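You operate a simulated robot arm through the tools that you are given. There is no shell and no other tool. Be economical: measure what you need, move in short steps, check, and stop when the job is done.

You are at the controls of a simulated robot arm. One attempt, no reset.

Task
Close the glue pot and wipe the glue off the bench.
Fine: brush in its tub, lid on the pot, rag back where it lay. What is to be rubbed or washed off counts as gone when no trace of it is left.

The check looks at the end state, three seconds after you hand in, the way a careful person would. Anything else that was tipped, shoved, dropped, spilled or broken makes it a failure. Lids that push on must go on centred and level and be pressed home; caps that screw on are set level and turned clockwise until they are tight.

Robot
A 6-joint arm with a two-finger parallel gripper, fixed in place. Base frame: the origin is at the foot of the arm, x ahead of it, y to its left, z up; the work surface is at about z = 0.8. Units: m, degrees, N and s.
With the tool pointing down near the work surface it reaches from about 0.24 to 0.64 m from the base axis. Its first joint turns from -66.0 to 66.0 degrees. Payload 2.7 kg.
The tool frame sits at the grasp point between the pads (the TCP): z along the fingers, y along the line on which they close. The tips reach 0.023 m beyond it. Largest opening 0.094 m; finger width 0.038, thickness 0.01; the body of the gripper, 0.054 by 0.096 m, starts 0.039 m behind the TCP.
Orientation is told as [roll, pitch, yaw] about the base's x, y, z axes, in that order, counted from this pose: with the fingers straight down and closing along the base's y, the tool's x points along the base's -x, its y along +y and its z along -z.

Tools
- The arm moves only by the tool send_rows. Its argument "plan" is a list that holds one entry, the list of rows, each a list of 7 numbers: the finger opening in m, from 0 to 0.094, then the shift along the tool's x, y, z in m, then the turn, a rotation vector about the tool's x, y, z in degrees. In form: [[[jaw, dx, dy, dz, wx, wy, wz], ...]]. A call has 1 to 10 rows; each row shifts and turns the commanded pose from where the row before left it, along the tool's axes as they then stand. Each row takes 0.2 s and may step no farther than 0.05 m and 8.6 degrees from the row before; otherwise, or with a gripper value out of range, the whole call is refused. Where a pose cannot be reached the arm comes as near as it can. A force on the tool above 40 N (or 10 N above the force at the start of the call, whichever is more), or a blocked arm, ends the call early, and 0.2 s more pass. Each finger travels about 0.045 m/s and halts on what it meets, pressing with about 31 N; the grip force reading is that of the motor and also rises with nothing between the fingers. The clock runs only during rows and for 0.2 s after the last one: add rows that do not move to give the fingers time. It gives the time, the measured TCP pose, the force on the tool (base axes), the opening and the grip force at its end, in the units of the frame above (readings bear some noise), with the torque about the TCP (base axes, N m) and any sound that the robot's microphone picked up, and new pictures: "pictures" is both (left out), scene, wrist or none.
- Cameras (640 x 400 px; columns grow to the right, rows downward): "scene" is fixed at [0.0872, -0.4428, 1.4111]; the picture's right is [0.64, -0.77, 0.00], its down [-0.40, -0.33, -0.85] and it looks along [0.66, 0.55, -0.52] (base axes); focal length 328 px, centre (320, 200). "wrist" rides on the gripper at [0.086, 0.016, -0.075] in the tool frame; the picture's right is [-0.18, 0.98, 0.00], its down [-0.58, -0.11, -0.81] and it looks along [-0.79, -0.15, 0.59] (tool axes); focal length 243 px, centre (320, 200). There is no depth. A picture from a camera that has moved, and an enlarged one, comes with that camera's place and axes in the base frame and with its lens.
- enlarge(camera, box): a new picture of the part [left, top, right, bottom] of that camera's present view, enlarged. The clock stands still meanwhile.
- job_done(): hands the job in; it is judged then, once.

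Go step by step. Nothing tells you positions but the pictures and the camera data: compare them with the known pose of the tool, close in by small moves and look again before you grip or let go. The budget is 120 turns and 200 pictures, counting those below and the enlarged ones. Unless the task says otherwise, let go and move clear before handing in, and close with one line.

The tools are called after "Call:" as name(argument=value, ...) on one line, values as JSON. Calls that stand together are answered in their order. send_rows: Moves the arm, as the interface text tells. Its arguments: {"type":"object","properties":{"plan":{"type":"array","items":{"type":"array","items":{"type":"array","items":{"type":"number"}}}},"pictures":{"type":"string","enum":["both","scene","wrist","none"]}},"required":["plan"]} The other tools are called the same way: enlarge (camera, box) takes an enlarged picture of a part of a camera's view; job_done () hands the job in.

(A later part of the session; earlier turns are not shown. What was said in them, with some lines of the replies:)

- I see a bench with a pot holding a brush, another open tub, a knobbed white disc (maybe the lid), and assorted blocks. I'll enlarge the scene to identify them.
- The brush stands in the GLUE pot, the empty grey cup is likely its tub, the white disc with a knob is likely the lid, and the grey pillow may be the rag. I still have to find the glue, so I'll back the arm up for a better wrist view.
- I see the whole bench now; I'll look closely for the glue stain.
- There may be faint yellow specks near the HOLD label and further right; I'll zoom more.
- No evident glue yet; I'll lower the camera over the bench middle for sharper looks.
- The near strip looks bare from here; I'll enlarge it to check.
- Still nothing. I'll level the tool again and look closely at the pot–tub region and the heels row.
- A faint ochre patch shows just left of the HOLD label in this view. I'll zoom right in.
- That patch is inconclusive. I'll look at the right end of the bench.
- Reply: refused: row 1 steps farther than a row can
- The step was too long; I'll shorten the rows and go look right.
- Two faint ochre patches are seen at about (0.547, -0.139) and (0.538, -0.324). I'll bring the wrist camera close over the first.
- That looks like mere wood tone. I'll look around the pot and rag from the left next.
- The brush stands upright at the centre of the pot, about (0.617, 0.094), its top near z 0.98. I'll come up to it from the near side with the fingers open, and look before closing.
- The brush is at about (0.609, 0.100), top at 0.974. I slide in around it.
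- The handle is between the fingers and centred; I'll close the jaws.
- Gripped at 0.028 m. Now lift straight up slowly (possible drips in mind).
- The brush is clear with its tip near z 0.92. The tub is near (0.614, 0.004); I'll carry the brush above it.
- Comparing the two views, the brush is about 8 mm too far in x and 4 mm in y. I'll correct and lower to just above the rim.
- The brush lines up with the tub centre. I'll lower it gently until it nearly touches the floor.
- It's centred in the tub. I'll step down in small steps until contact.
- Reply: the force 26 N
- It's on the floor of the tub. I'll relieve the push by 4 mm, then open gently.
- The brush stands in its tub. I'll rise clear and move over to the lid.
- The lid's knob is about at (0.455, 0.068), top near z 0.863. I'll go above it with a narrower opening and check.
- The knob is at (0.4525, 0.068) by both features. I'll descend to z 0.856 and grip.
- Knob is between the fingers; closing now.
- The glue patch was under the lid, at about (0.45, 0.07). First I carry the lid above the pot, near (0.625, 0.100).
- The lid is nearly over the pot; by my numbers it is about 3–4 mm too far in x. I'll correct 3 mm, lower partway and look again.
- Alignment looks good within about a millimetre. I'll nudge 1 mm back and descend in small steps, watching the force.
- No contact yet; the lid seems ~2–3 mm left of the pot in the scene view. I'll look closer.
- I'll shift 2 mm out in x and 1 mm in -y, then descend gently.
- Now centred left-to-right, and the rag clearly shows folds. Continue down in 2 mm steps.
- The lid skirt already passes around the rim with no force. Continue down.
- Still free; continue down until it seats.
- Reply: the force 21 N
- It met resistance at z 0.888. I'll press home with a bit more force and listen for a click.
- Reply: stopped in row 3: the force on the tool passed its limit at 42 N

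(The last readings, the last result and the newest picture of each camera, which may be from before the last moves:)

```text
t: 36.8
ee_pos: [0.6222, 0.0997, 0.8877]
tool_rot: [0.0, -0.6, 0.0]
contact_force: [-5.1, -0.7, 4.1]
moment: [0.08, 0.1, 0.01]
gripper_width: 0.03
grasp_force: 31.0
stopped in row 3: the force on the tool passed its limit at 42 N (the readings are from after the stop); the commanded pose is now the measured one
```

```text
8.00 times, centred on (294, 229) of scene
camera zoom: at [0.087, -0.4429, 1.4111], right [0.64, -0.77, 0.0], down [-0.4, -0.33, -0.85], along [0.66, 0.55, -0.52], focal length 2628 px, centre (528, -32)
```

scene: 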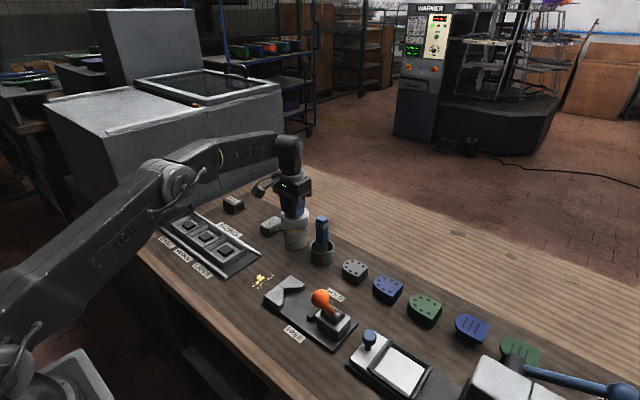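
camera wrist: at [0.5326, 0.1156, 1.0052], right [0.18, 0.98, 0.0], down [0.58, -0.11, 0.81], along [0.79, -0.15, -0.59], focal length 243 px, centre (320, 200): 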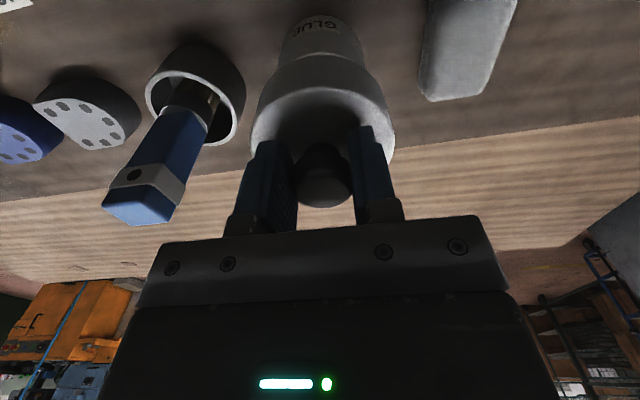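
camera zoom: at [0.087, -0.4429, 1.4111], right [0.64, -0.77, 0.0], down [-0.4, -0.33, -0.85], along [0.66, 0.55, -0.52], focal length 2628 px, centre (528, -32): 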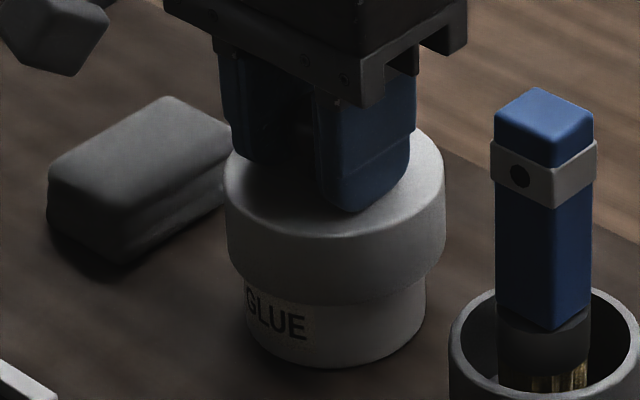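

Pressed to 42 N with no further travel: the lid is seated level. I'll release and rise.

Call:
send_rows(plan=[[[0.04, 0, 0, 0, 0, 0, 0], [0.06, 0, 0, 0, 0, 0, 0], [0.06, 0, 0, 0, 0, 0, 0], [0.06, 0, 0, -0.02, 0, 0, 0], [0.06, 0, 0, -0.04, 0, 0, 0], [0.06, 0, 0, -0.04, 0, 0, 0], [0.06, 0.03, 0, -0.03, 0, 0, 0], [0.06, 0.03, 0.02, 0, 0, 0, 0], [0.06, 0.03, 0.02, 0, 0, 0, 0]]])

Call:
enlarge(camera="scene", box=[246, 190, 342, 265])

Call:
enlarge(camera="wrist", box=[240, 40, 440, 165])

```text
t: 38.8
ee_pos: [0.5374, 0.1401, 1.0169]
tool_rot: [0.1, -0.4, -0.1]
contact_force: [-0.2, 0.0, -0.6]
moment: [-0.02, 0.0, 0.0]
gripper_width: 0.06
grasp_force: 0.0
camera wrist: at [0.4487, 0.1562, 1.0904], right [0.19, 0.98, 0.0], down [0.58, -0.11, 0.81], along [0.8, -0.15, -0.59], focal length 243 px, centre (320, 200)
```

scene: 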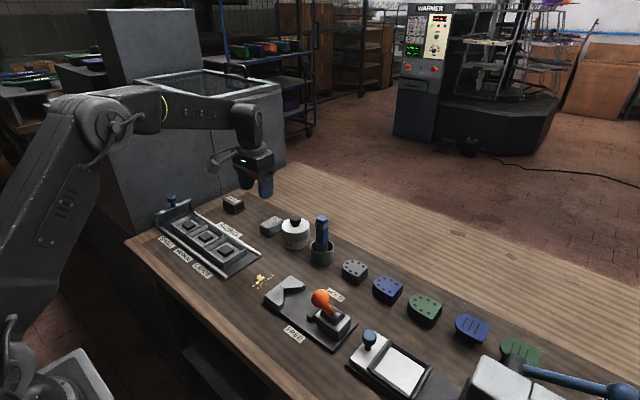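
wrist: 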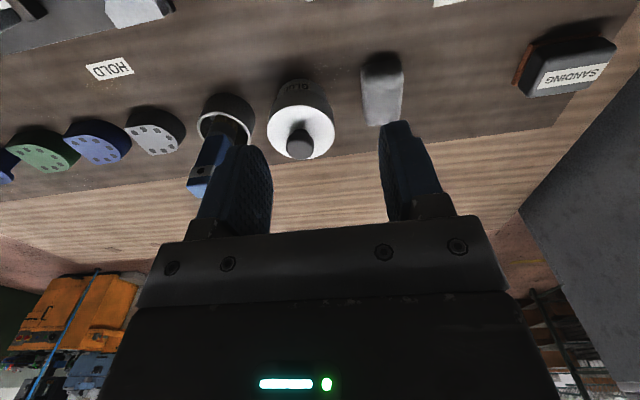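

```text
5.33 times, centred on (294, 228) of scene
camera zoom: at [0.0872, -0.4428, 1.4111], right [0.64, -0.77, 0.0], down [-0.4, -0.33, -0.85], along [0.66, 0.55, -0.52], focal length 1752 px, centre (459, 53)
```

zoom: 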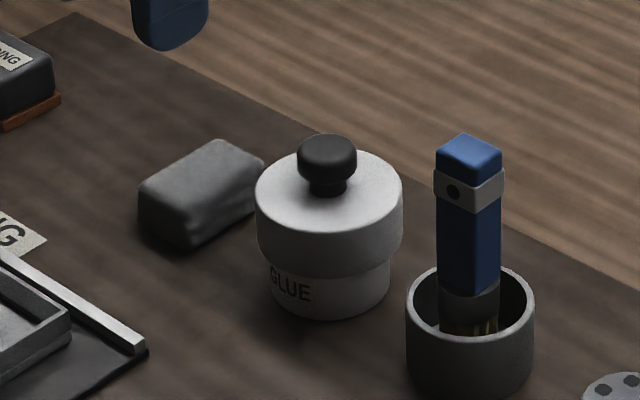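

```text
3.20 times, centred on (340, 102) of wrist
camera zoom: at [0.4487, 0.1562, 1.0904], right [0.19, 0.98, 0.0], down [0.58, -0.11, 0.81], along [0.8, -0.15, -0.59], focal length 776 px, centre (256, 512)
```

zoom: 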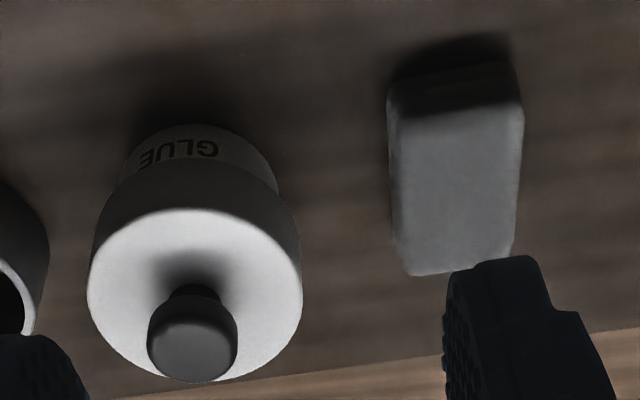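

The pot is closed, level and centred. The grey folded cloth is the rag: about 0.065 × 0.048 m, long side along x, centred near (0.622, 0.199). I'll go above its near half.

Call:
send_rows(plan=[[[0.075, -0.015, 0.02, 0.02, 0, 0, 0], [0.075, -0.02, 0.02, 0.02, 0, 0, 0], [0.075, -0.02, 0.019, 0.02, 0, 0, 0], [0.075, -0.007, 0, 0.03, 0, 0, 0], [0.075, 0, 0, 0.02, 0, 0, 0], [0.075, 0, 0, 0, 0, 0, 0]]])

Call:
enlarge(camera="wrist", box=[200, 0, 440, 150])

Call:
enlarge(camera="scene", box=[230, 180, 326, 255])

```text
t: 40.2
ee_pos: [0.5987, 0.2029, 0.906]
tool_rot: [0.0, -0.5, 0.0]
contact_force: [-0.4, -0.5, -0.2]
moment: [0.0, 0.01, 0.0]
gripper_width: 0.0748
grasp_force: 0.1
camera wrist: at [0.5104, 0.2177, 0.9794], right [0.18, 0.98, 0.0], down [0.57, -0.11, 0.81], along [0.8, -0.15, -0.58], focal length 243 px, centre (320, 200)
```

scene: 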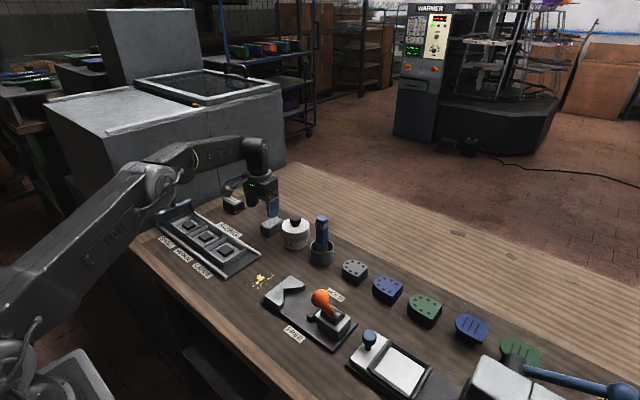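
wrist: 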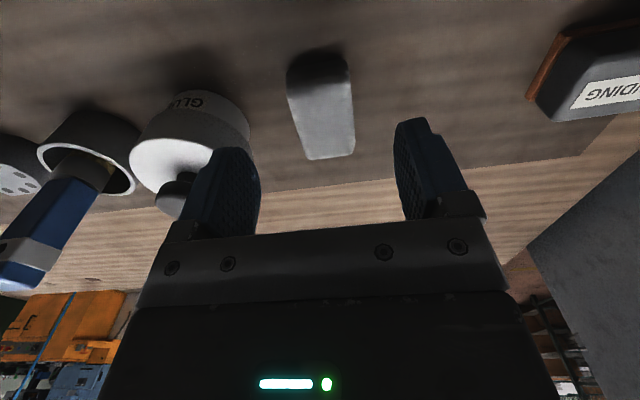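

```text
2.67 times, centred on (320, 75) of wrist
camera zoom: at [0.5104, 0.2177, 0.9794], right [0.18, 0.98, 0.0], down [0.57, -0.11, 0.81], along [0.8, -0.15, -0.58], focal length 647 px, centre (320, 533)
```

zoom: 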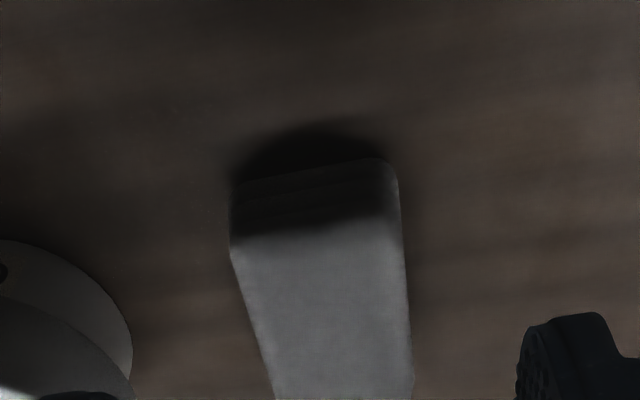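

```text
5.33 times, centred on (278, 218) of scene
camera zoom: at [0.0872, -0.4428, 1.4111], right [0.64, -0.77, 0.0], down [-0.4, -0.33, -0.85], along [0.66, 0.55, -0.52], focal length 1752 px, centre (544, 107)
```

zoom: 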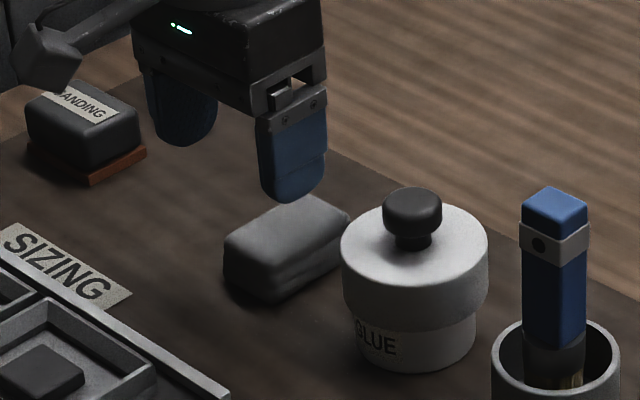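

The rag is centred at y 0.200, spanning x 0.593–0.657. I'll lower the fingers astride its near half.

Call:
send_rows(plan=[[[0.075, -0.003, -0.003, 0.02, 0, 0, 0], [0.075, 0, 0, 0.02, 0, 0, 0], [0.075, 0, 0, 0.02, 0, 0, 0], [0.075, 0, 0, 0.015, 0, 0, 0], [0.075, 0, 0, 0, 0, 0, 0]]])

Call:
enlarge(camera="scene", box=[230, 180, 326, 255])

```text
t: 41.4
ee_pos: [0.5995, 0.1965, 0.8305]
tool_rot: [0.0, -0.5, 0.0]
contact_force: [-0.6, 0.7, 0.3]
moment: [-0.01, 0.02, -0.03]
gripper_width: 0.075
grasp_force: 0.0
camera wrist: at [0.5118, 0.2131, 0.904], right [0.18, 0.98, 0.0], down [0.57, -0.11, 0.81], along [0.8, -0.15, -0.58], focal length 243 px, centre (320, 200)
```

scene: 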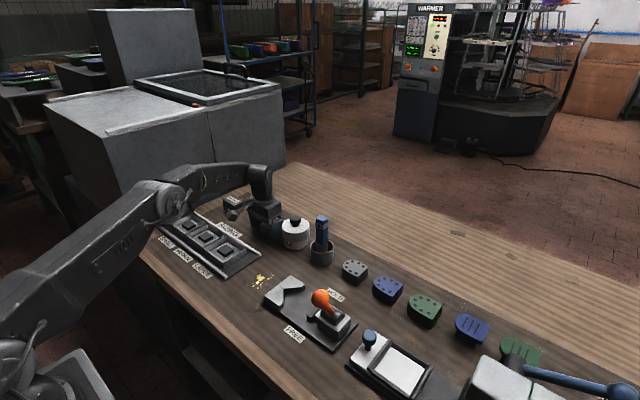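
wrist: 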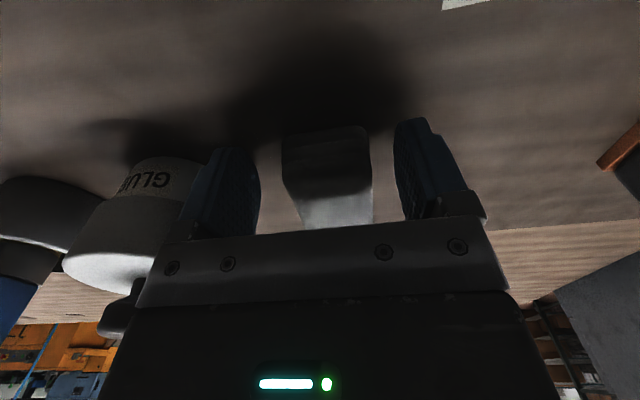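

```text
5.33 times, centred on (278, 218) of scene
camera zoom: at [0.0872, -0.4428, 1.4111], right [0.64, -0.77, 0.0], down [-0.4, -0.33, -0.85], along [0.66, 0.55, -0.52], focal length 1752 px, centre (544, 107)
```

zoom: 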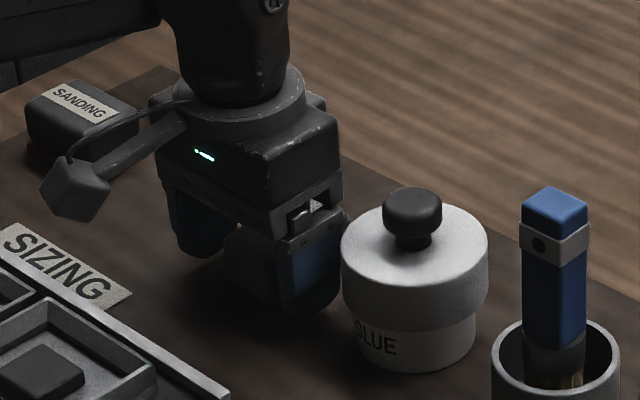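

The rag is centred between the fingers. Closing.

Call:
send_rows(plan=[[[0.04, 0, 0, 0, 0, 0, 0], [0.02, 0, 0, 0, 0, 0, 0], [0.0, 0, 0, 0, 0, 0, 0], [0.0, 0, 0, 0, 0, 0, 0], [0.0, 0, 0, 0, 0, 0, 0]]], pictures="none")

Call:
send_rows(plan=[[[0.0, 0, 0, -0.02, 0, 0, 0], [0.0, 0, 0, -0.03, 0, 0, 0], [0.0, 0, 0, -0.03, 0, 0, 0], [0.0, 0, 0, -0.03, 0, 0, 0], [0.0, 0, 0, 0, 0, 0, 0]]])

Call:
enlarge(camera="scene", box=[230, 160, 326, 235])

```text
t: 42.6
ee_pos: [0.5998, 0.1964, 0.831]
tool_rot: [0.0, -0.5, 0.0]
contact_force: [-0.2, 0.9, 1.0]
moment: [0.02, 0.01, 0.03]
gripper_width: 0.0452
grasp_force: 31.4
```

```text
t: 43.8
ee_pos: [0.6001, 0.1966, 0.9426]
tool_rot: [-0.1, -0.3, 0.0]
contact_force: [0.4, 0.0, -0.6]
moment: [0.0, 0.02, 0.0]
gripper_width: 0.0455
grasp_force: 31.2
camera wrist: at [0.512, 0.2128, 1.0163], right [0.18, 0.98, 0.0], down [0.58, -0.11, 0.81], along [0.8, -0.15, -0.59], focal length 243 px, centre (320, 200)
```

scene: 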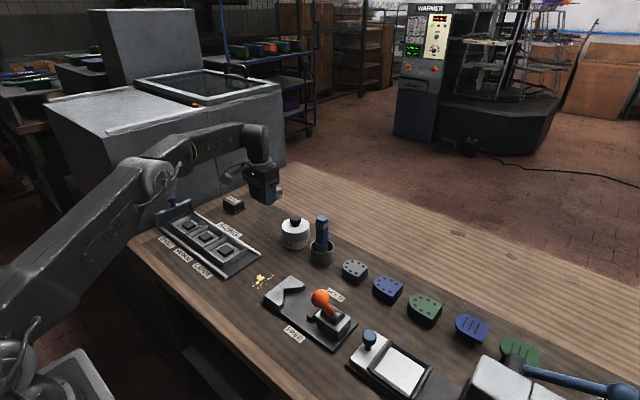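
wrist: 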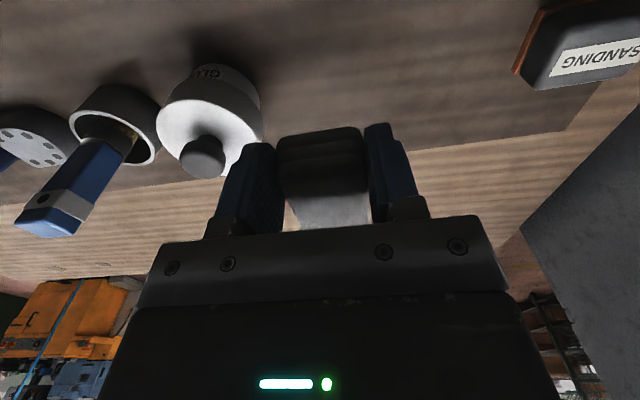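

```text
5.33 times, centred on (278, 198) of scene
camera zoom: at [0.0872, -0.4428, 1.4111], right [0.64, -0.77, 0.0], down [-0.4, -0.33, -0.85], along [0.66, 0.55, -0.52], focal length 1752 px, centre (544, 213)
```

zoom: 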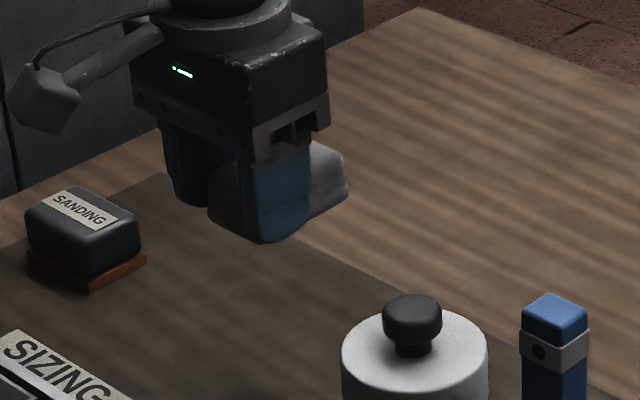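

The rag is held level. Glue lies around x 0.425–0.49, y 0.035–0.09. I'll carry the rag there, backing away first to avoid the pot.

Call:
send_rows(plan=[[[0.0, 0.045, 0, 0, 0, 0, 0], [0.0, 0.045, 0, 0, 0, 0, 0], [0.0, 0.045, 0, 0, 0, 0, 0], [0.0, 0.045, 0, 0, 0, 0, 0], [0.0, 0.02, -0.035, 0, 0, 0, 0], [0.0, 0.0, -0.045, 0, 0, 0, 0], [0.0, 0.0, -0.045, 0, 0, 0, 0], [0.0, 0, 0, 0, 0, 0, 0]]])

Call:
enlarge(camera="scene", box=[210, 240, 306, 315])

Call:
enlarge(camera="wrist", box=[200, 0, 440, 150])

```text
t: 45.6
ee_pos: [0.396, 0.0702, 0.942]
tool_rot: [0.0, -0.5, 0.0]
contact_force: [0.8, 0.1, -0.3]
moment: [-0.02, 0.03, -0.03]
gripper_width: 0.0453
grasp_force: 30.8
camera wrist: at [0.3069, 0.0867, 1.0159], right [0.18, 0.98, 0.0], down [0.57, -0.11, 0.81], along [0.8, -0.15, -0.58], focal length 243 px, centre (320, 200)
```

scene: 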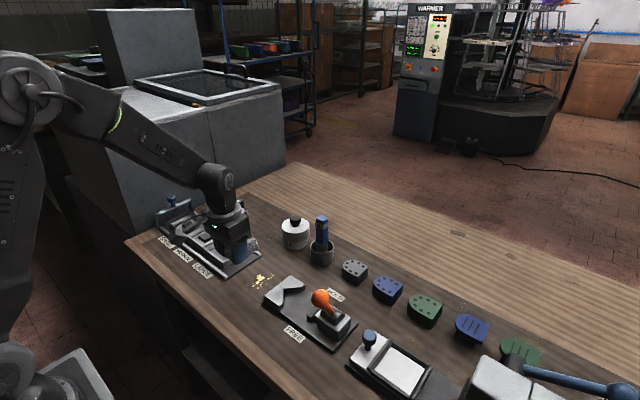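
wrist: 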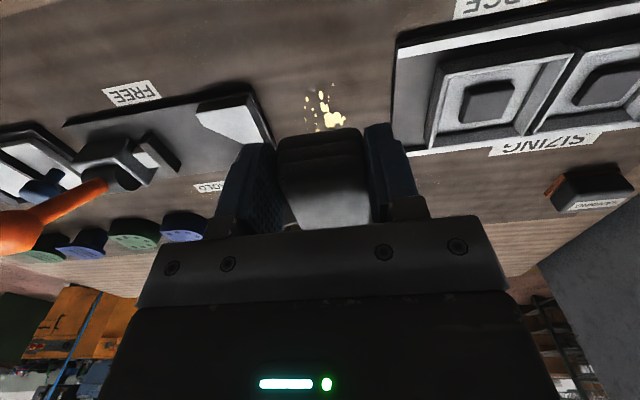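

```text
5.33 times, centred on (258, 278) of scene
camera zoom: at [0.0872, -0.4428, 1.4111], right [0.64, -0.77, 0.0], down [-0.4, -0.33, -0.85], along [0.66, 0.55, -0.52], focal length 1752 px, centre (651, -213)
```

zoom: 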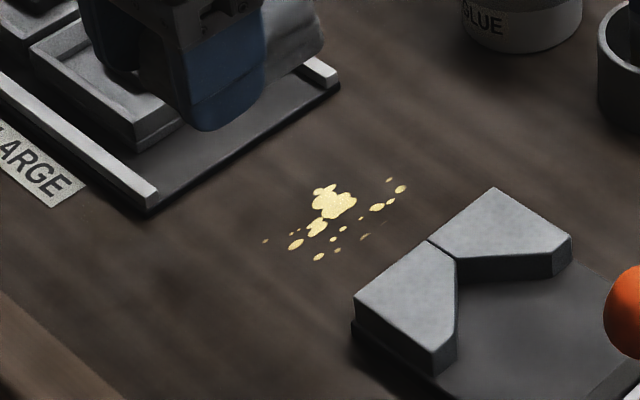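

```text
2.67 times, centred on (320, 75) of wrist
camera zoom: at [0.3069, 0.0867, 1.0159], right [0.18, 0.98, 0.0], down [0.57, -0.11, 0.81], along [0.8, -0.15, -0.58], focal length 647 px, centre (320, 533)
```

zoom: 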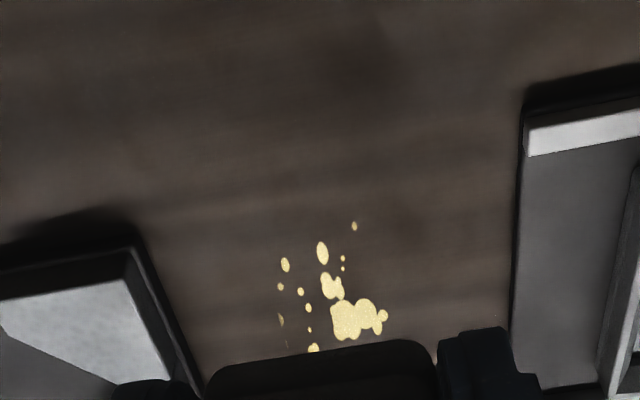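

I have the glue extents: x 0.42–0.495, y 0.035–0.09. Lowering the rag onto the bench just before the patch, then feeling for contact.

Call:
send_rows(plan=[[[0.0, 0.0, -0.005, 0.04, 0, 0, 0], [0.0, 0, 0, 0.04, 0, 0, 0], [0.0, 0, 0, 0.02, 0, 0, 0], [0.0, 0, 0, 0.006, 0, 0, 0], [0.0, 0, 0, 0.003, 0, 0, 0], [0.0, 0, 0, 0.002, 0, 0, 0]]], pictures="none")

Call:
send_rows(plan=[[[0.0, 0, 0, 0.002, 0, 0, 0], [0.0, 0, 0, 0.0, 0, 0, 0]]])

Call:
enlarge(camera="scene", box=[210, 240, 306, 315])

```text
t: 47.0
ee_pos: [0.3995, 0.0677, 0.8314]
tool_rot: [0.0, -0.7, 0.0]
contact_force: [-3.7, -0.5, 7.0]
moment: [-0.03, 0.15, -0.01]
gripper_width: 0.0451
grasp_force: 31.2
stopped in row 6: the force on the tool passed its limit at 42 N (the readings are from after the stop); the commanded pose is now the measured one
```

```text
t: 47.7
ee_pos: [0.4003, 0.0685, 0.8299]
tool_rot: [0.0, -0.7, 0.0]
contact_force: [-4.0, -0.4, 7.7]
moment: [-0.03, 0.17, 0.0]
gripper_width: 0.0452
grasp_force: 31.3
stopped in row 2: the force on the tool passed its limit at 41 N (the readings are from after the stop); the commanded pose is now the measured one
camera wrist: at [0.3113, 0.0836, 0.9036], right [0.18, 0.98, 0.0], down [0.57, -0.11, 0.81], along [0.8, -0.15, -0.58], focal length 243 px, centre (320, 200)
```

scene: 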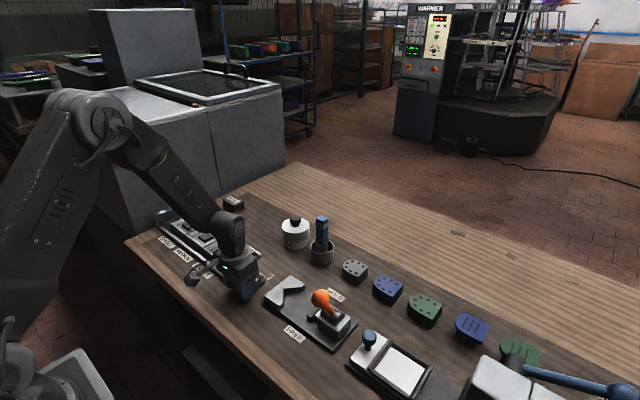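
wrist: 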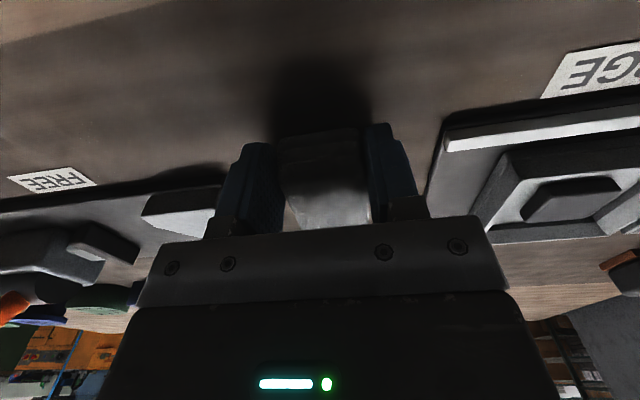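

```text
5.33 times, centred on (258, 278) of scene
camera zoom: at [0.087, -0.4429, 1.4111], right [0.64, -0.77, 0.0], down [-0.4, -0.33, -0.85], along [0.66, 0.55, -0.52], focal length 1752 px, centre (651, -213)
```

zoom: 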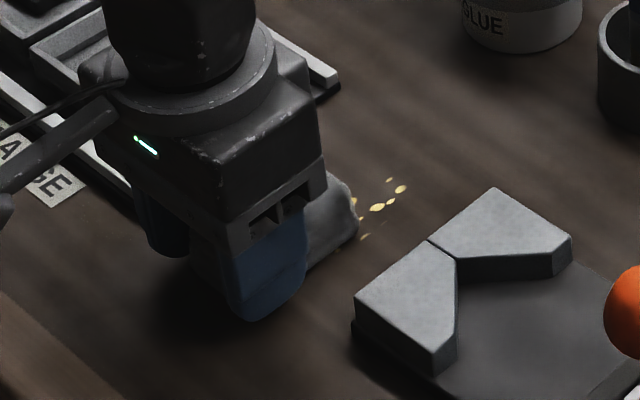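

The rag is on the bench with light pressure. Now a stroke forward and back across the patch.

Call:
send_rows(plan=[[[0.0, -0.015, 0, 0.0, 0, 0, 0], [0.0, -0.015, 0, 0.0, 0, 0, 0], [0.0, -0.015, 0, 0.0, 0, 0, 0], [0.0, -0.015, 0, 0.0, 0, 0, 0], [0.0, 0.015, 0, 0.0, 0, 0, 0], [0.0, 0.015, 0, 0.0, 0, 0, 0], [0.0, 0.015, 0, 0.0, 0, 0, 0], [0.0, 0.015, 0, 0.0, 0, 0, 0], [0.0, 0.015, 0, 0.0, 0, 0, 0]]])

Call:
enlarge(camera="scene", box=[210, 240, 306, 315])

```text
t: 49.7
ee_pos: [0.383, 0.0674, 0.8302]
tool_rot: [0.0, -0.7, -0.1]
contact_force: [2.4, -0.3, 3.1]
moment: [0.02, -0.12, -0.01]
gripper_width: 0.045
grasp_force: 30.8
camera wrist: at [0.2954, 0.0839, 0.9037], right [0.18, 0.98, 0.0], down [0.57, -0.11, 0.81], along [0.8, -0.15, -0.58], focal length 243 px, centre (320, 200)
```

scene: 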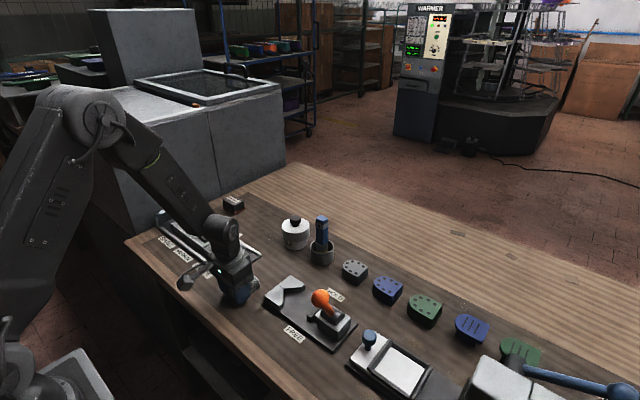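
wrist: 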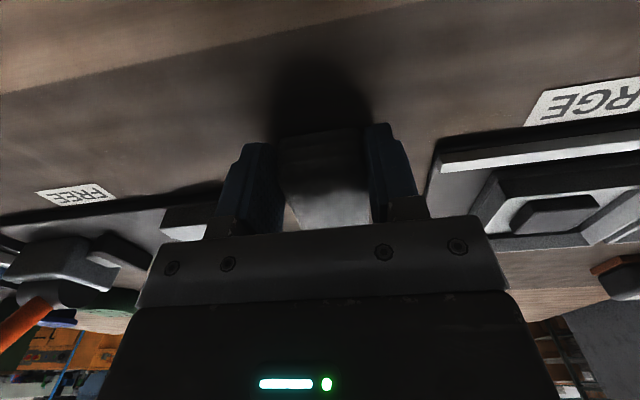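

```text
5.33 times, centred on (258, 278) of scene
camera zoom: at [0.0872, -0.4428, 1.4111], right [0.64, -0.77, 0.0], down [-0.4, -0.33, -0.85], along [0.66, 0.55, -0.52], focal length 1752 px, centre (651, -213)
```

zoom: 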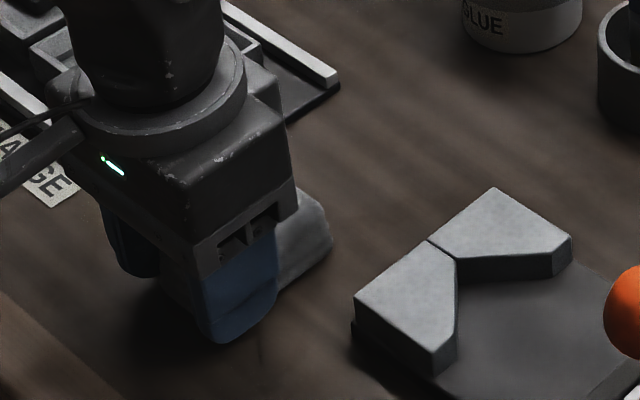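

The glue visible in this view has gone. I'll add a lane on either side for completeness.

Call:
send_rows(plan=[[[0.0, -0.015, -0.018, 0.0, 0, 0, 0], [0.0, -0.02, 0, 0.0, 0, 0, 0], [0.0, -0.02, 0, 0.0, 0, 0, 0], [0.0, -0.02, 0, 0.0, 0, 0, 0], [0.0, 0, 0.018, 0.0, 0, 0, 0], [0.0, 0, 0.018, 0.0, 0, 0, 0], [0.0, 0.02, 0, 0.0, 0, 0, 0], [0.0, 0.02, 0, 0.0, 0, 0, 0], [0.0, 0.02, 0, 0.0, 0, 0, 0], [0.0, 0.015, -0.018, 0.0, 0, 0, 0]]], pictures="none")

Call:
send_rows(plan=[[[0.0, -0.02, 0, 0.0, 0, 0, 0], [0.0, -0.02, 0, 0.0, 0, 0, 0], [0.0, -0.02, 0, 0.0, 0, 0, 0], [0.0, 0.02, 0, 0.0, 0, 0, 0], [0.0, 0.02, 0, 0.0, 0, 0, 0], [0.0, 0.02, 0, 0, 0, 0, 0], [0.0, 0.02, 0, -0.03, 0, 0, 0], [0.0, 0.02, 0, -0.04, 0, 0, 0], [0.0, 0.02, 0, -0.04, 0, 0, 0], [0.0, 0, 0, -0.01, 0, 0, 0]]])

Call:
enlarge(camera="scene", box=[210, 240, 306, 315])

Call:
enlarge(camera="wrist", box=[200, 30, 440, 180])

```text
t: 51.9
ee_pos: [0.386, 0.071, 0.8297]
tool_rot: [0.2, -1.2, 0.0]
contact_force: [7.6, 10.9, 25.1]
moment: [0.19, 0.01, -0.05]
gripper_width: 0.045
grasp_force: 31.2
```

```text
t: 52.2
ee_pos: [0.3868, 0.07, 0.8306]
tool_rot: [-0.1, -0.5, 0.1]
contact_force: [-0.2, 0.0, 8.1]
moment: [-0.03, -0.03, 0.0]
gripper_width: 0.0449
grasp_force: 30.7
stopped in row 1: the force on the tool passed its limit at 48 N (the readings are from after the stop); the commanded pose is now the measured one
camera wrist: at [0.2997, 0.0859, 0.9035], right [0.18, 0.98, 0.0], down [0.57, -0.11, 0.81], along [0.8, -0.15, -0.58], focal length 243 px, centre (320, 200)
```

scene: 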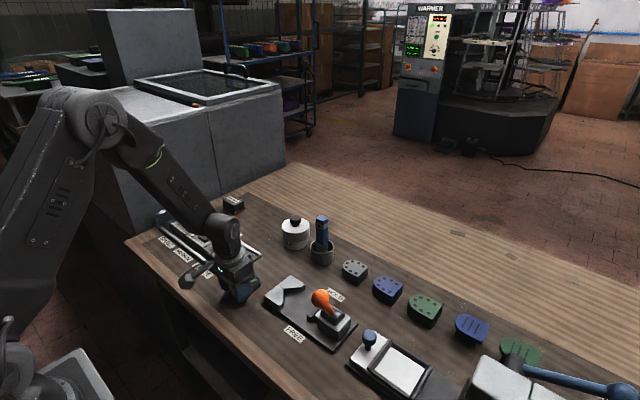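
wrist: 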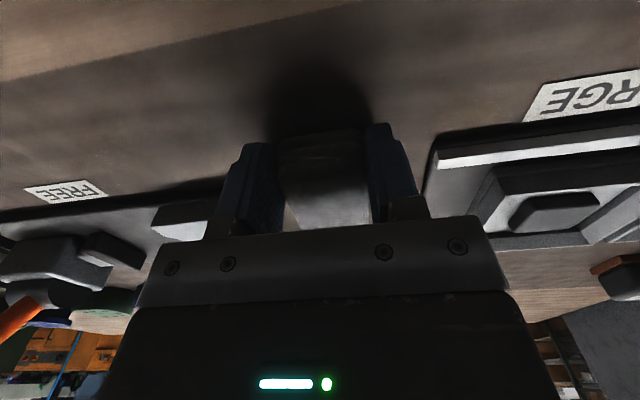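

```text
5.33 times, centred on (258, 278) of scene
camera zoom: at [0.0871, -0.4429, 1.4111], right [0.64, -0.77, 0.0], down [-0.4, -0.33, -0.85], along [0.66, 0.55, -0.52], focal length 1752 px, centre (651, -213)
```

zoom: 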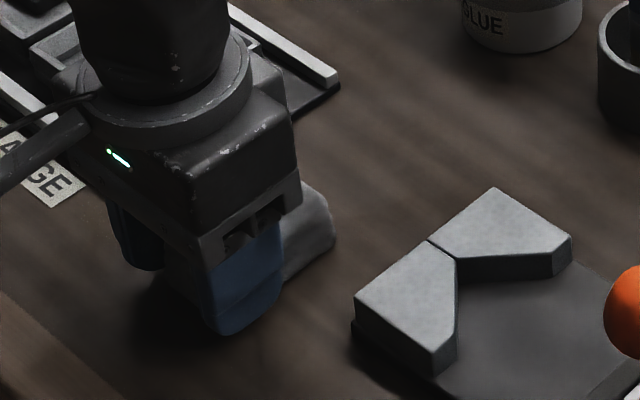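

```text
2.67 times, centred on (320, 105) of wrist
camera zoom: at [0.2997, 0.0859, 0.9035], right [0.18, 0.98, 0.0], down [0.57, -0.11, 0.81], along [0.8, -0.15, -0.58], focal length 647 px, centre (320, 453)
```

zoom: 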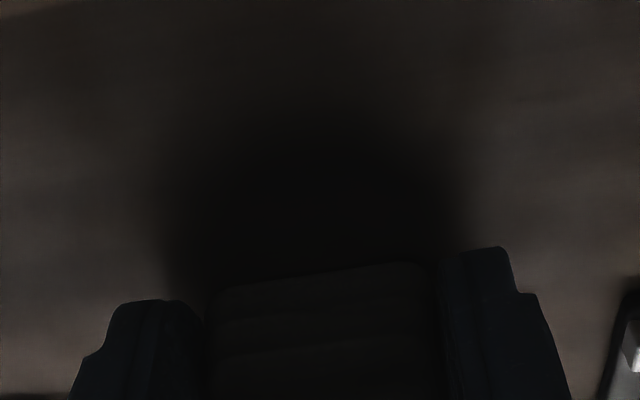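

The side lanes were done; the extra one stopped on force. I'll lift and inspect the bench.

Call:
send_rows(plan=[[[0.0, 0.0, 0, -0.03, 0, 0, 0], [0.0, 0.02, 0, -0.04, 0, 0, 0], [0.0, 0.03, 0, -0.035, 0, 0, 0], [0.0, 0.03, 0, -0.03, 0, 0, 0], [0.0, 0, 0, 0, 0, 0, 0]]])

Call:
enlarge(camera="scene", box=[210, 240, 306, 315])

Call:
enlarge(camera="wrist", box=[240, 40, 400, 140])

```text
t: 53.4
ee_pos: [0.3092, 0.0683, 0.9665]
tool_rot: [0.1, -0.3, 0.1]
contact_force: [-0.1, -0.1, -0.3]
moment: [-0.04, 0.0, 0.02]
gripper_width: 0.0451
grasp_force: 31.0
camera wrist: at [0.2209, 0.0854, 1.0401], right [0.18, 0.98, 0.0], down [0.58, -0.11, 0.81], along [0.8, -0.15, -0.59], focal length 243 px, centre (320, 200)
```

scene: 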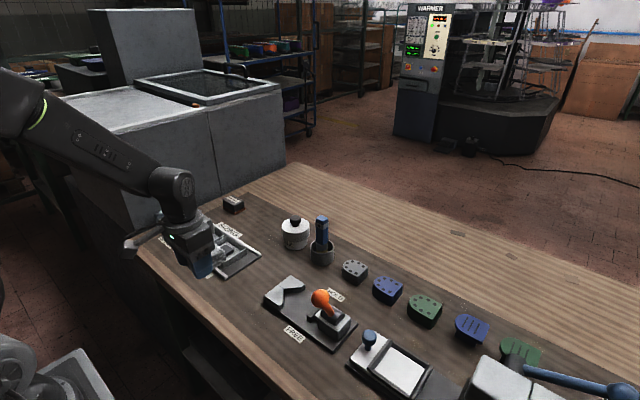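
wrist: 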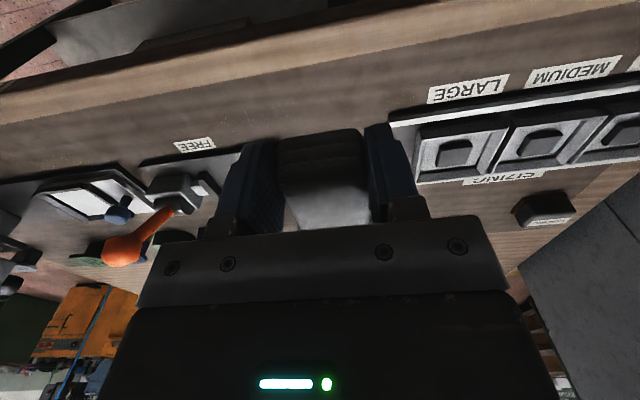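

```text
5.33 times, centred on (258, 278) of scene
camera zoom: at [0.0872, -0.4428, 1.4111], right [0.64, -0.77, 0.0], down [-0.4, -0.33, -0.85], along [0.66, 0.55, -0.52], focal length 1752 px, centre (651, -213)
```

zoom: 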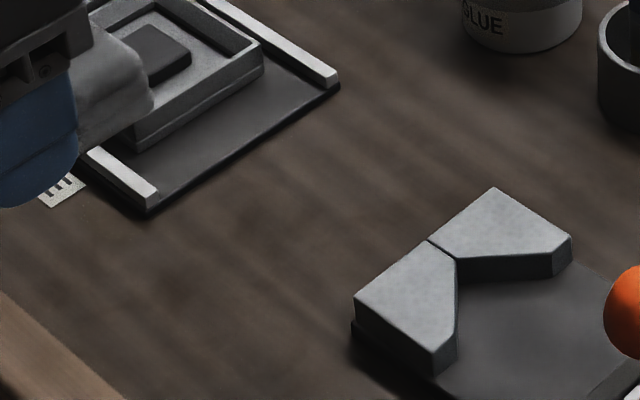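

```text
4.00 times, centred on (320, 90) of wrist
camera zoom: at [0.2209, 0.0854, 1.0401], right [0.18, 0.98, 0.0], down [0.58, -0.11, 0.81], along [0.8, -0.15, -0.59], focal length 970 px, centre (320, 640)
```

zoom: 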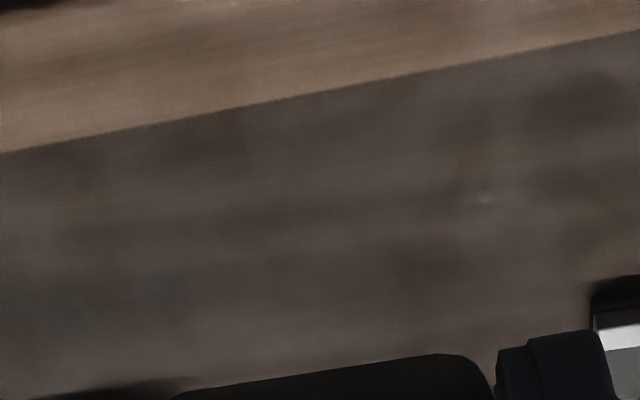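

The patch is clean. I'll check one faint light spot near (0.36, 0.10), and the wiped area, at higher zoom.

Call:
enlarge(camera="scene", box=[205, 272, 253, 310])

Call:
enlarge(camera="scene", box=[236, 258, 292, 298])

Call:
enlarge(camera="wrist", box=[330, 70, 394, 110])

```text
10.53 times, centred on (229, 291) of scene
camera zoom: at [0.0872, -0.4428, 1.4111], right [0.64, -0.77, 0.0], down [-0.4, -0.33, -0.85], along [0.66, 0.55, -0.52], focal length 3457 px, centre (1278, -758)
```

zoom: 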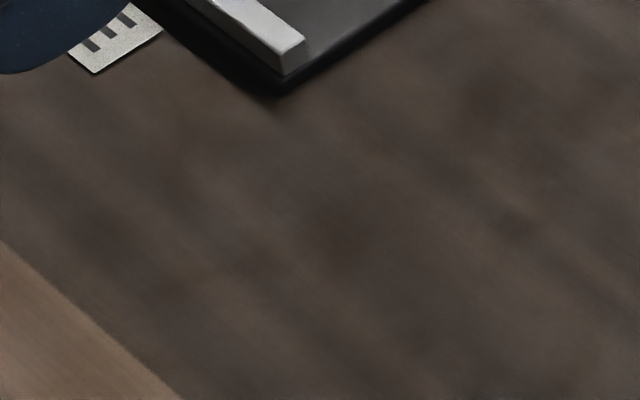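

```text
10.00 times, centred on (264, 278) of scene
camera zoom: at [0.0872, -0.4428, 1.4111], right [0.64, -0.77, 0.0], down [-0.4, -0.33, -0.85], along [0.66, 0.55, -0.52], focal length 3284 px, centre (880, -580)
```

zoom: 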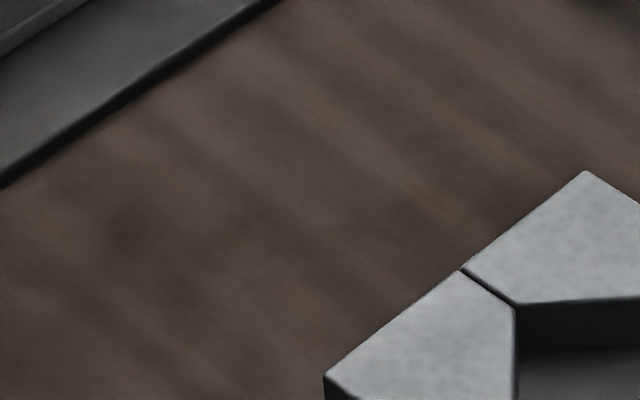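

```text
10.00 times, centred on (362, 90) of wrist
camera zoom: at [0.2209, 0.0854, 1.0401], right [0.18, 0.98, 0.0], down [0.58, -0.11, 0.81], along [0.8, -0.15, -0.59], focal length 2426 px, centre (-100, 1300)
```

zoom: 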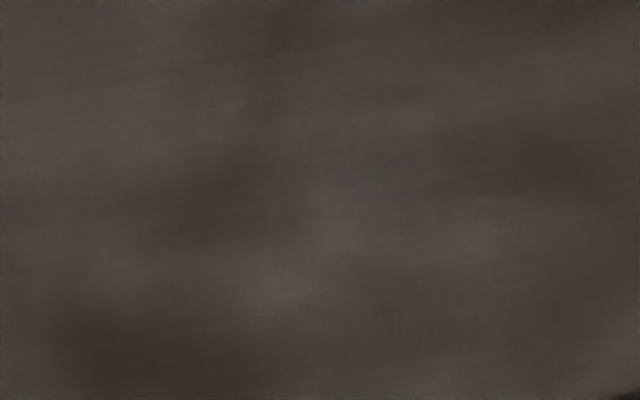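

All clean and the rag hasn't slipped. Carrying the rag back to its place: y first, then out in x.

Call:
send_rows(plan=[[[0.0, -0.02, 0.043, 0, 0, 0, 0], [0.0, -0.02, 0.043, 0, 0, 0, 0], [0.0, -0.02, 0.042, 0, 0, 0, 0], [0.0, -0.045, 0, 0, 0, 0, 0], [0.0, -0.045, 0, 0, 0, 0, 0], [0.0, -0.045, 0, 0, 0, 0, 0], [0.0, -0.045, 0, 0, 0, 0, 0], [0.0, -0.045, 0, 0, 0, 0, 0], [0.0, 0, 0, 0, 0, 0, 0], [0.0, 0, 0, 0, 0, 0, 0]]])

```text
t: 55.6
ee_pos: [0.5941, 0.1984, 0.9665]
tool_rot: [0.1, -0.4, 0.1]
contact_force: [0.5, 0.5, -0.1]
moment: [-0.01, 0.03, -0.01]
gripper_width: 0.0451
grasp_force: 30.4
camera wrist: at [0.5061, 0.2143, 1.0404], right [0.18, 0.98, 0.0], down [0.58, -0.11, 0.81], along [0.8, -0.15, -0.59], focal length 243 px, centre (320, 200)
```

scene: 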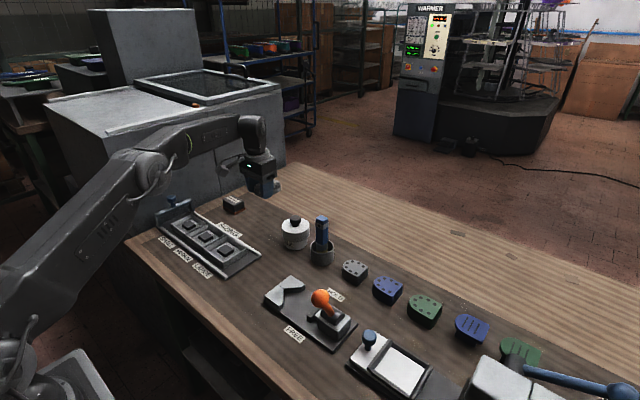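
wrist: 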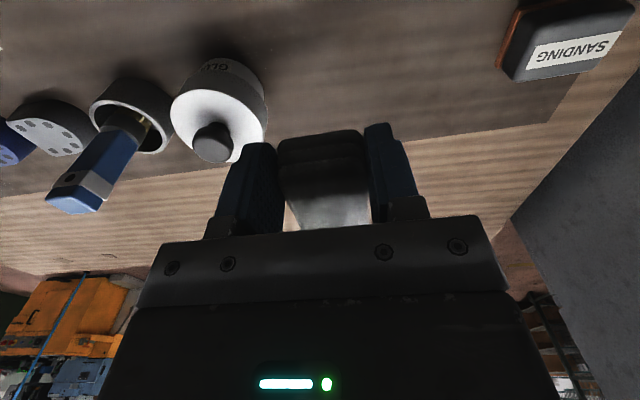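

Over its old place; I adjust x by +6 mm, y by −1.5 mm and lower to just above the bench.

Call:
send_rows(plan=[[[0.0, -0.006, -0.0015, 0.03, 0, 0, 0], [0.0, 0, 0, 0.04, 0, 0, 0], [0.0, 0, 0, 0.04, 0, 0, 0], [0.0, 0, 0, 0.016, 0, 0, 0], [0.0, 0, 0, 0.003, 0, 0, 0], [0.0, 0, 0, 0.002, 0, 0, 0], [0.0, 0, 0, 0.0, 0, 0, 0]]], pictures="wrist")

```text
t: 57.2
ee_pos: [0.5986, 0.197, 0.8361]
tool_rot: [0.1, -0.4, 0.2]
contact_force: [0.1, 0.2, -0.6]
moment: [-0.01, -0.01, -0.01]
gripper_width: 0.0452
grasp_force: 31.1
camera wrist: at [0.5105, 0.2129, 0.9092], right [0.18, 0.98, 0.0], down [0.58, -0.11, 0.81], along [0.8, -0.15, -0.59], focal length 243 px, centre (320, 200)
```

wrist: 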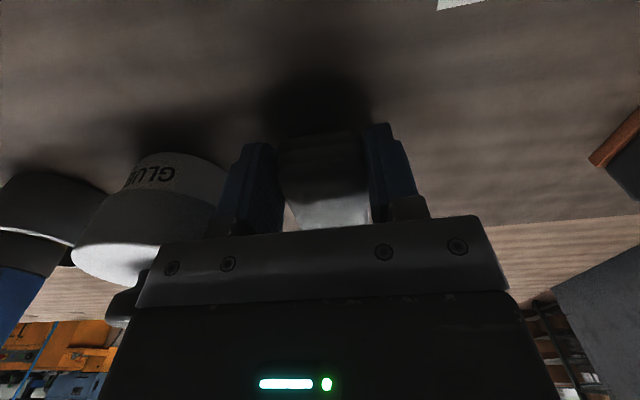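

Call:
send_rows(plan=[[[0.0, -0.001, 0, 0.003, 0, 0, 0], [0.0, 0, 0, 0.001, 0, 0, 0], [0.0, 0, 0, 0, 0, 0, 0]]], pictures="none")

```text
t: 58.0
ee_pos: [0.5975, 0.1982, 0.8324]
tool_rot: [0.0, -0.5, 0.1]
contact_force: [-0.1, -0.3, -0.8]
moment: [0.03, -0.02, 0.02]
gripper_width: 0.0451
grasp_force: 31.2
```

The rag is about 1 mm over the bench. Touch down, then open to 0.075 as before and rise.

Call:
send_rows(plan=[[[0.0, -0.0015, -0.001, 0.001, 0, 0, 0], [0.0, 0, 0, 0.0005, 0, 0, 0], [0.0, 0, 0, 0, 0, 0, 0]]], pictures="none")

Call:
send_rows(plan=[[[0.055, 0, 0, 0, 0, 0, 0], [0.07, 0, 0, 0, 0, 0, 0], [0.075, 0, 0, 0, 0, 0, 0], [0.075, 0, 0, 0, 0, 0, 0], [0.075, 0, 0, -0.02, 0, 0, 0], [0.075, 0, 0, -0.04, 0, 0, 0], [0.075, 0, 0, -0.04, 0, 0, 0], [0.075, 0.04, 0, -0.02, 0, 0, 0], [0.075, 0.04, 0, 0, 0, 0, 0], [0.075, 0.04, 0, 0, 0, 0, 0]]])

Call:
enlarge(camera="scene", box=[246, 190, 342, 265])

```text
t: 58.8
ee_pos: [0.6008, 0.1965, 0.8299]
tool_rot: [0.0, -0.4, 0.1]
contact_force: [-0.5, 1.4, -0.4]
moment: [0.04, 0.01, 0.01]
gripper_width: 0.0449
grasp_force: 31.4
```

```text
t: 61.0
ee_pos: [0.4797, 0.1953, 0.9472]
tool_rot: [0.1, -0.4, 0.1]
contact_force: [0.2, -0.2, -0.4]
moment: [0.01, -0.03, 0.01]
gripper_width: 0.075
grasp_force: 0.0
camera wrist: at [0.392, 0.2115, 1.0207], right [0.18, 0.98, 0.0], down [0.58, -0.11, 0.81], along [0.8, -0.15, -0.59], focal length 243 px, centre (320, 200)
```

scene: 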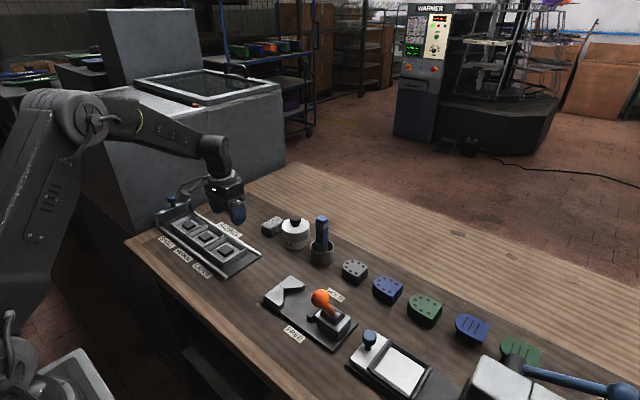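
wrist: 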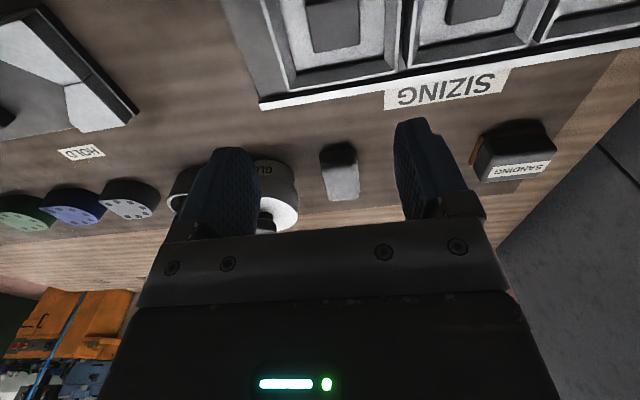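

```text
5.33 times, centred on (294, 228) of scene
camera zoom: at [0.0872, -0.4428, 1.4111], right [0.64, -0.77, 0.0], down [-0.4, -0.33, -0.85], along [0.66, 0.55, -0.52], focal length 1752 px, centre (459, 53)
```

zoom: 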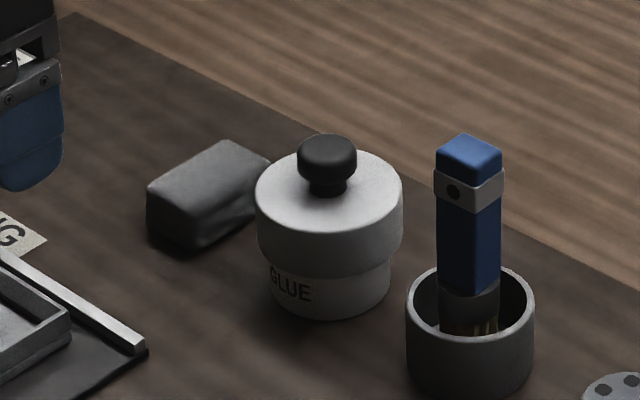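

The pot is closed, the brush is in its tub, the glue is gone, and the rag is within about 4 mm of where it lay. The arm is clear, so I'm handing in.

Call:
job_done()

```text
The job is handed in.
```

I closed the glue pot with its lid pressed home, stood the brush in its tub, wiped the glue off the bench until no trace showed in the pictures, and put the rag back within about 4 mm of where it lay.
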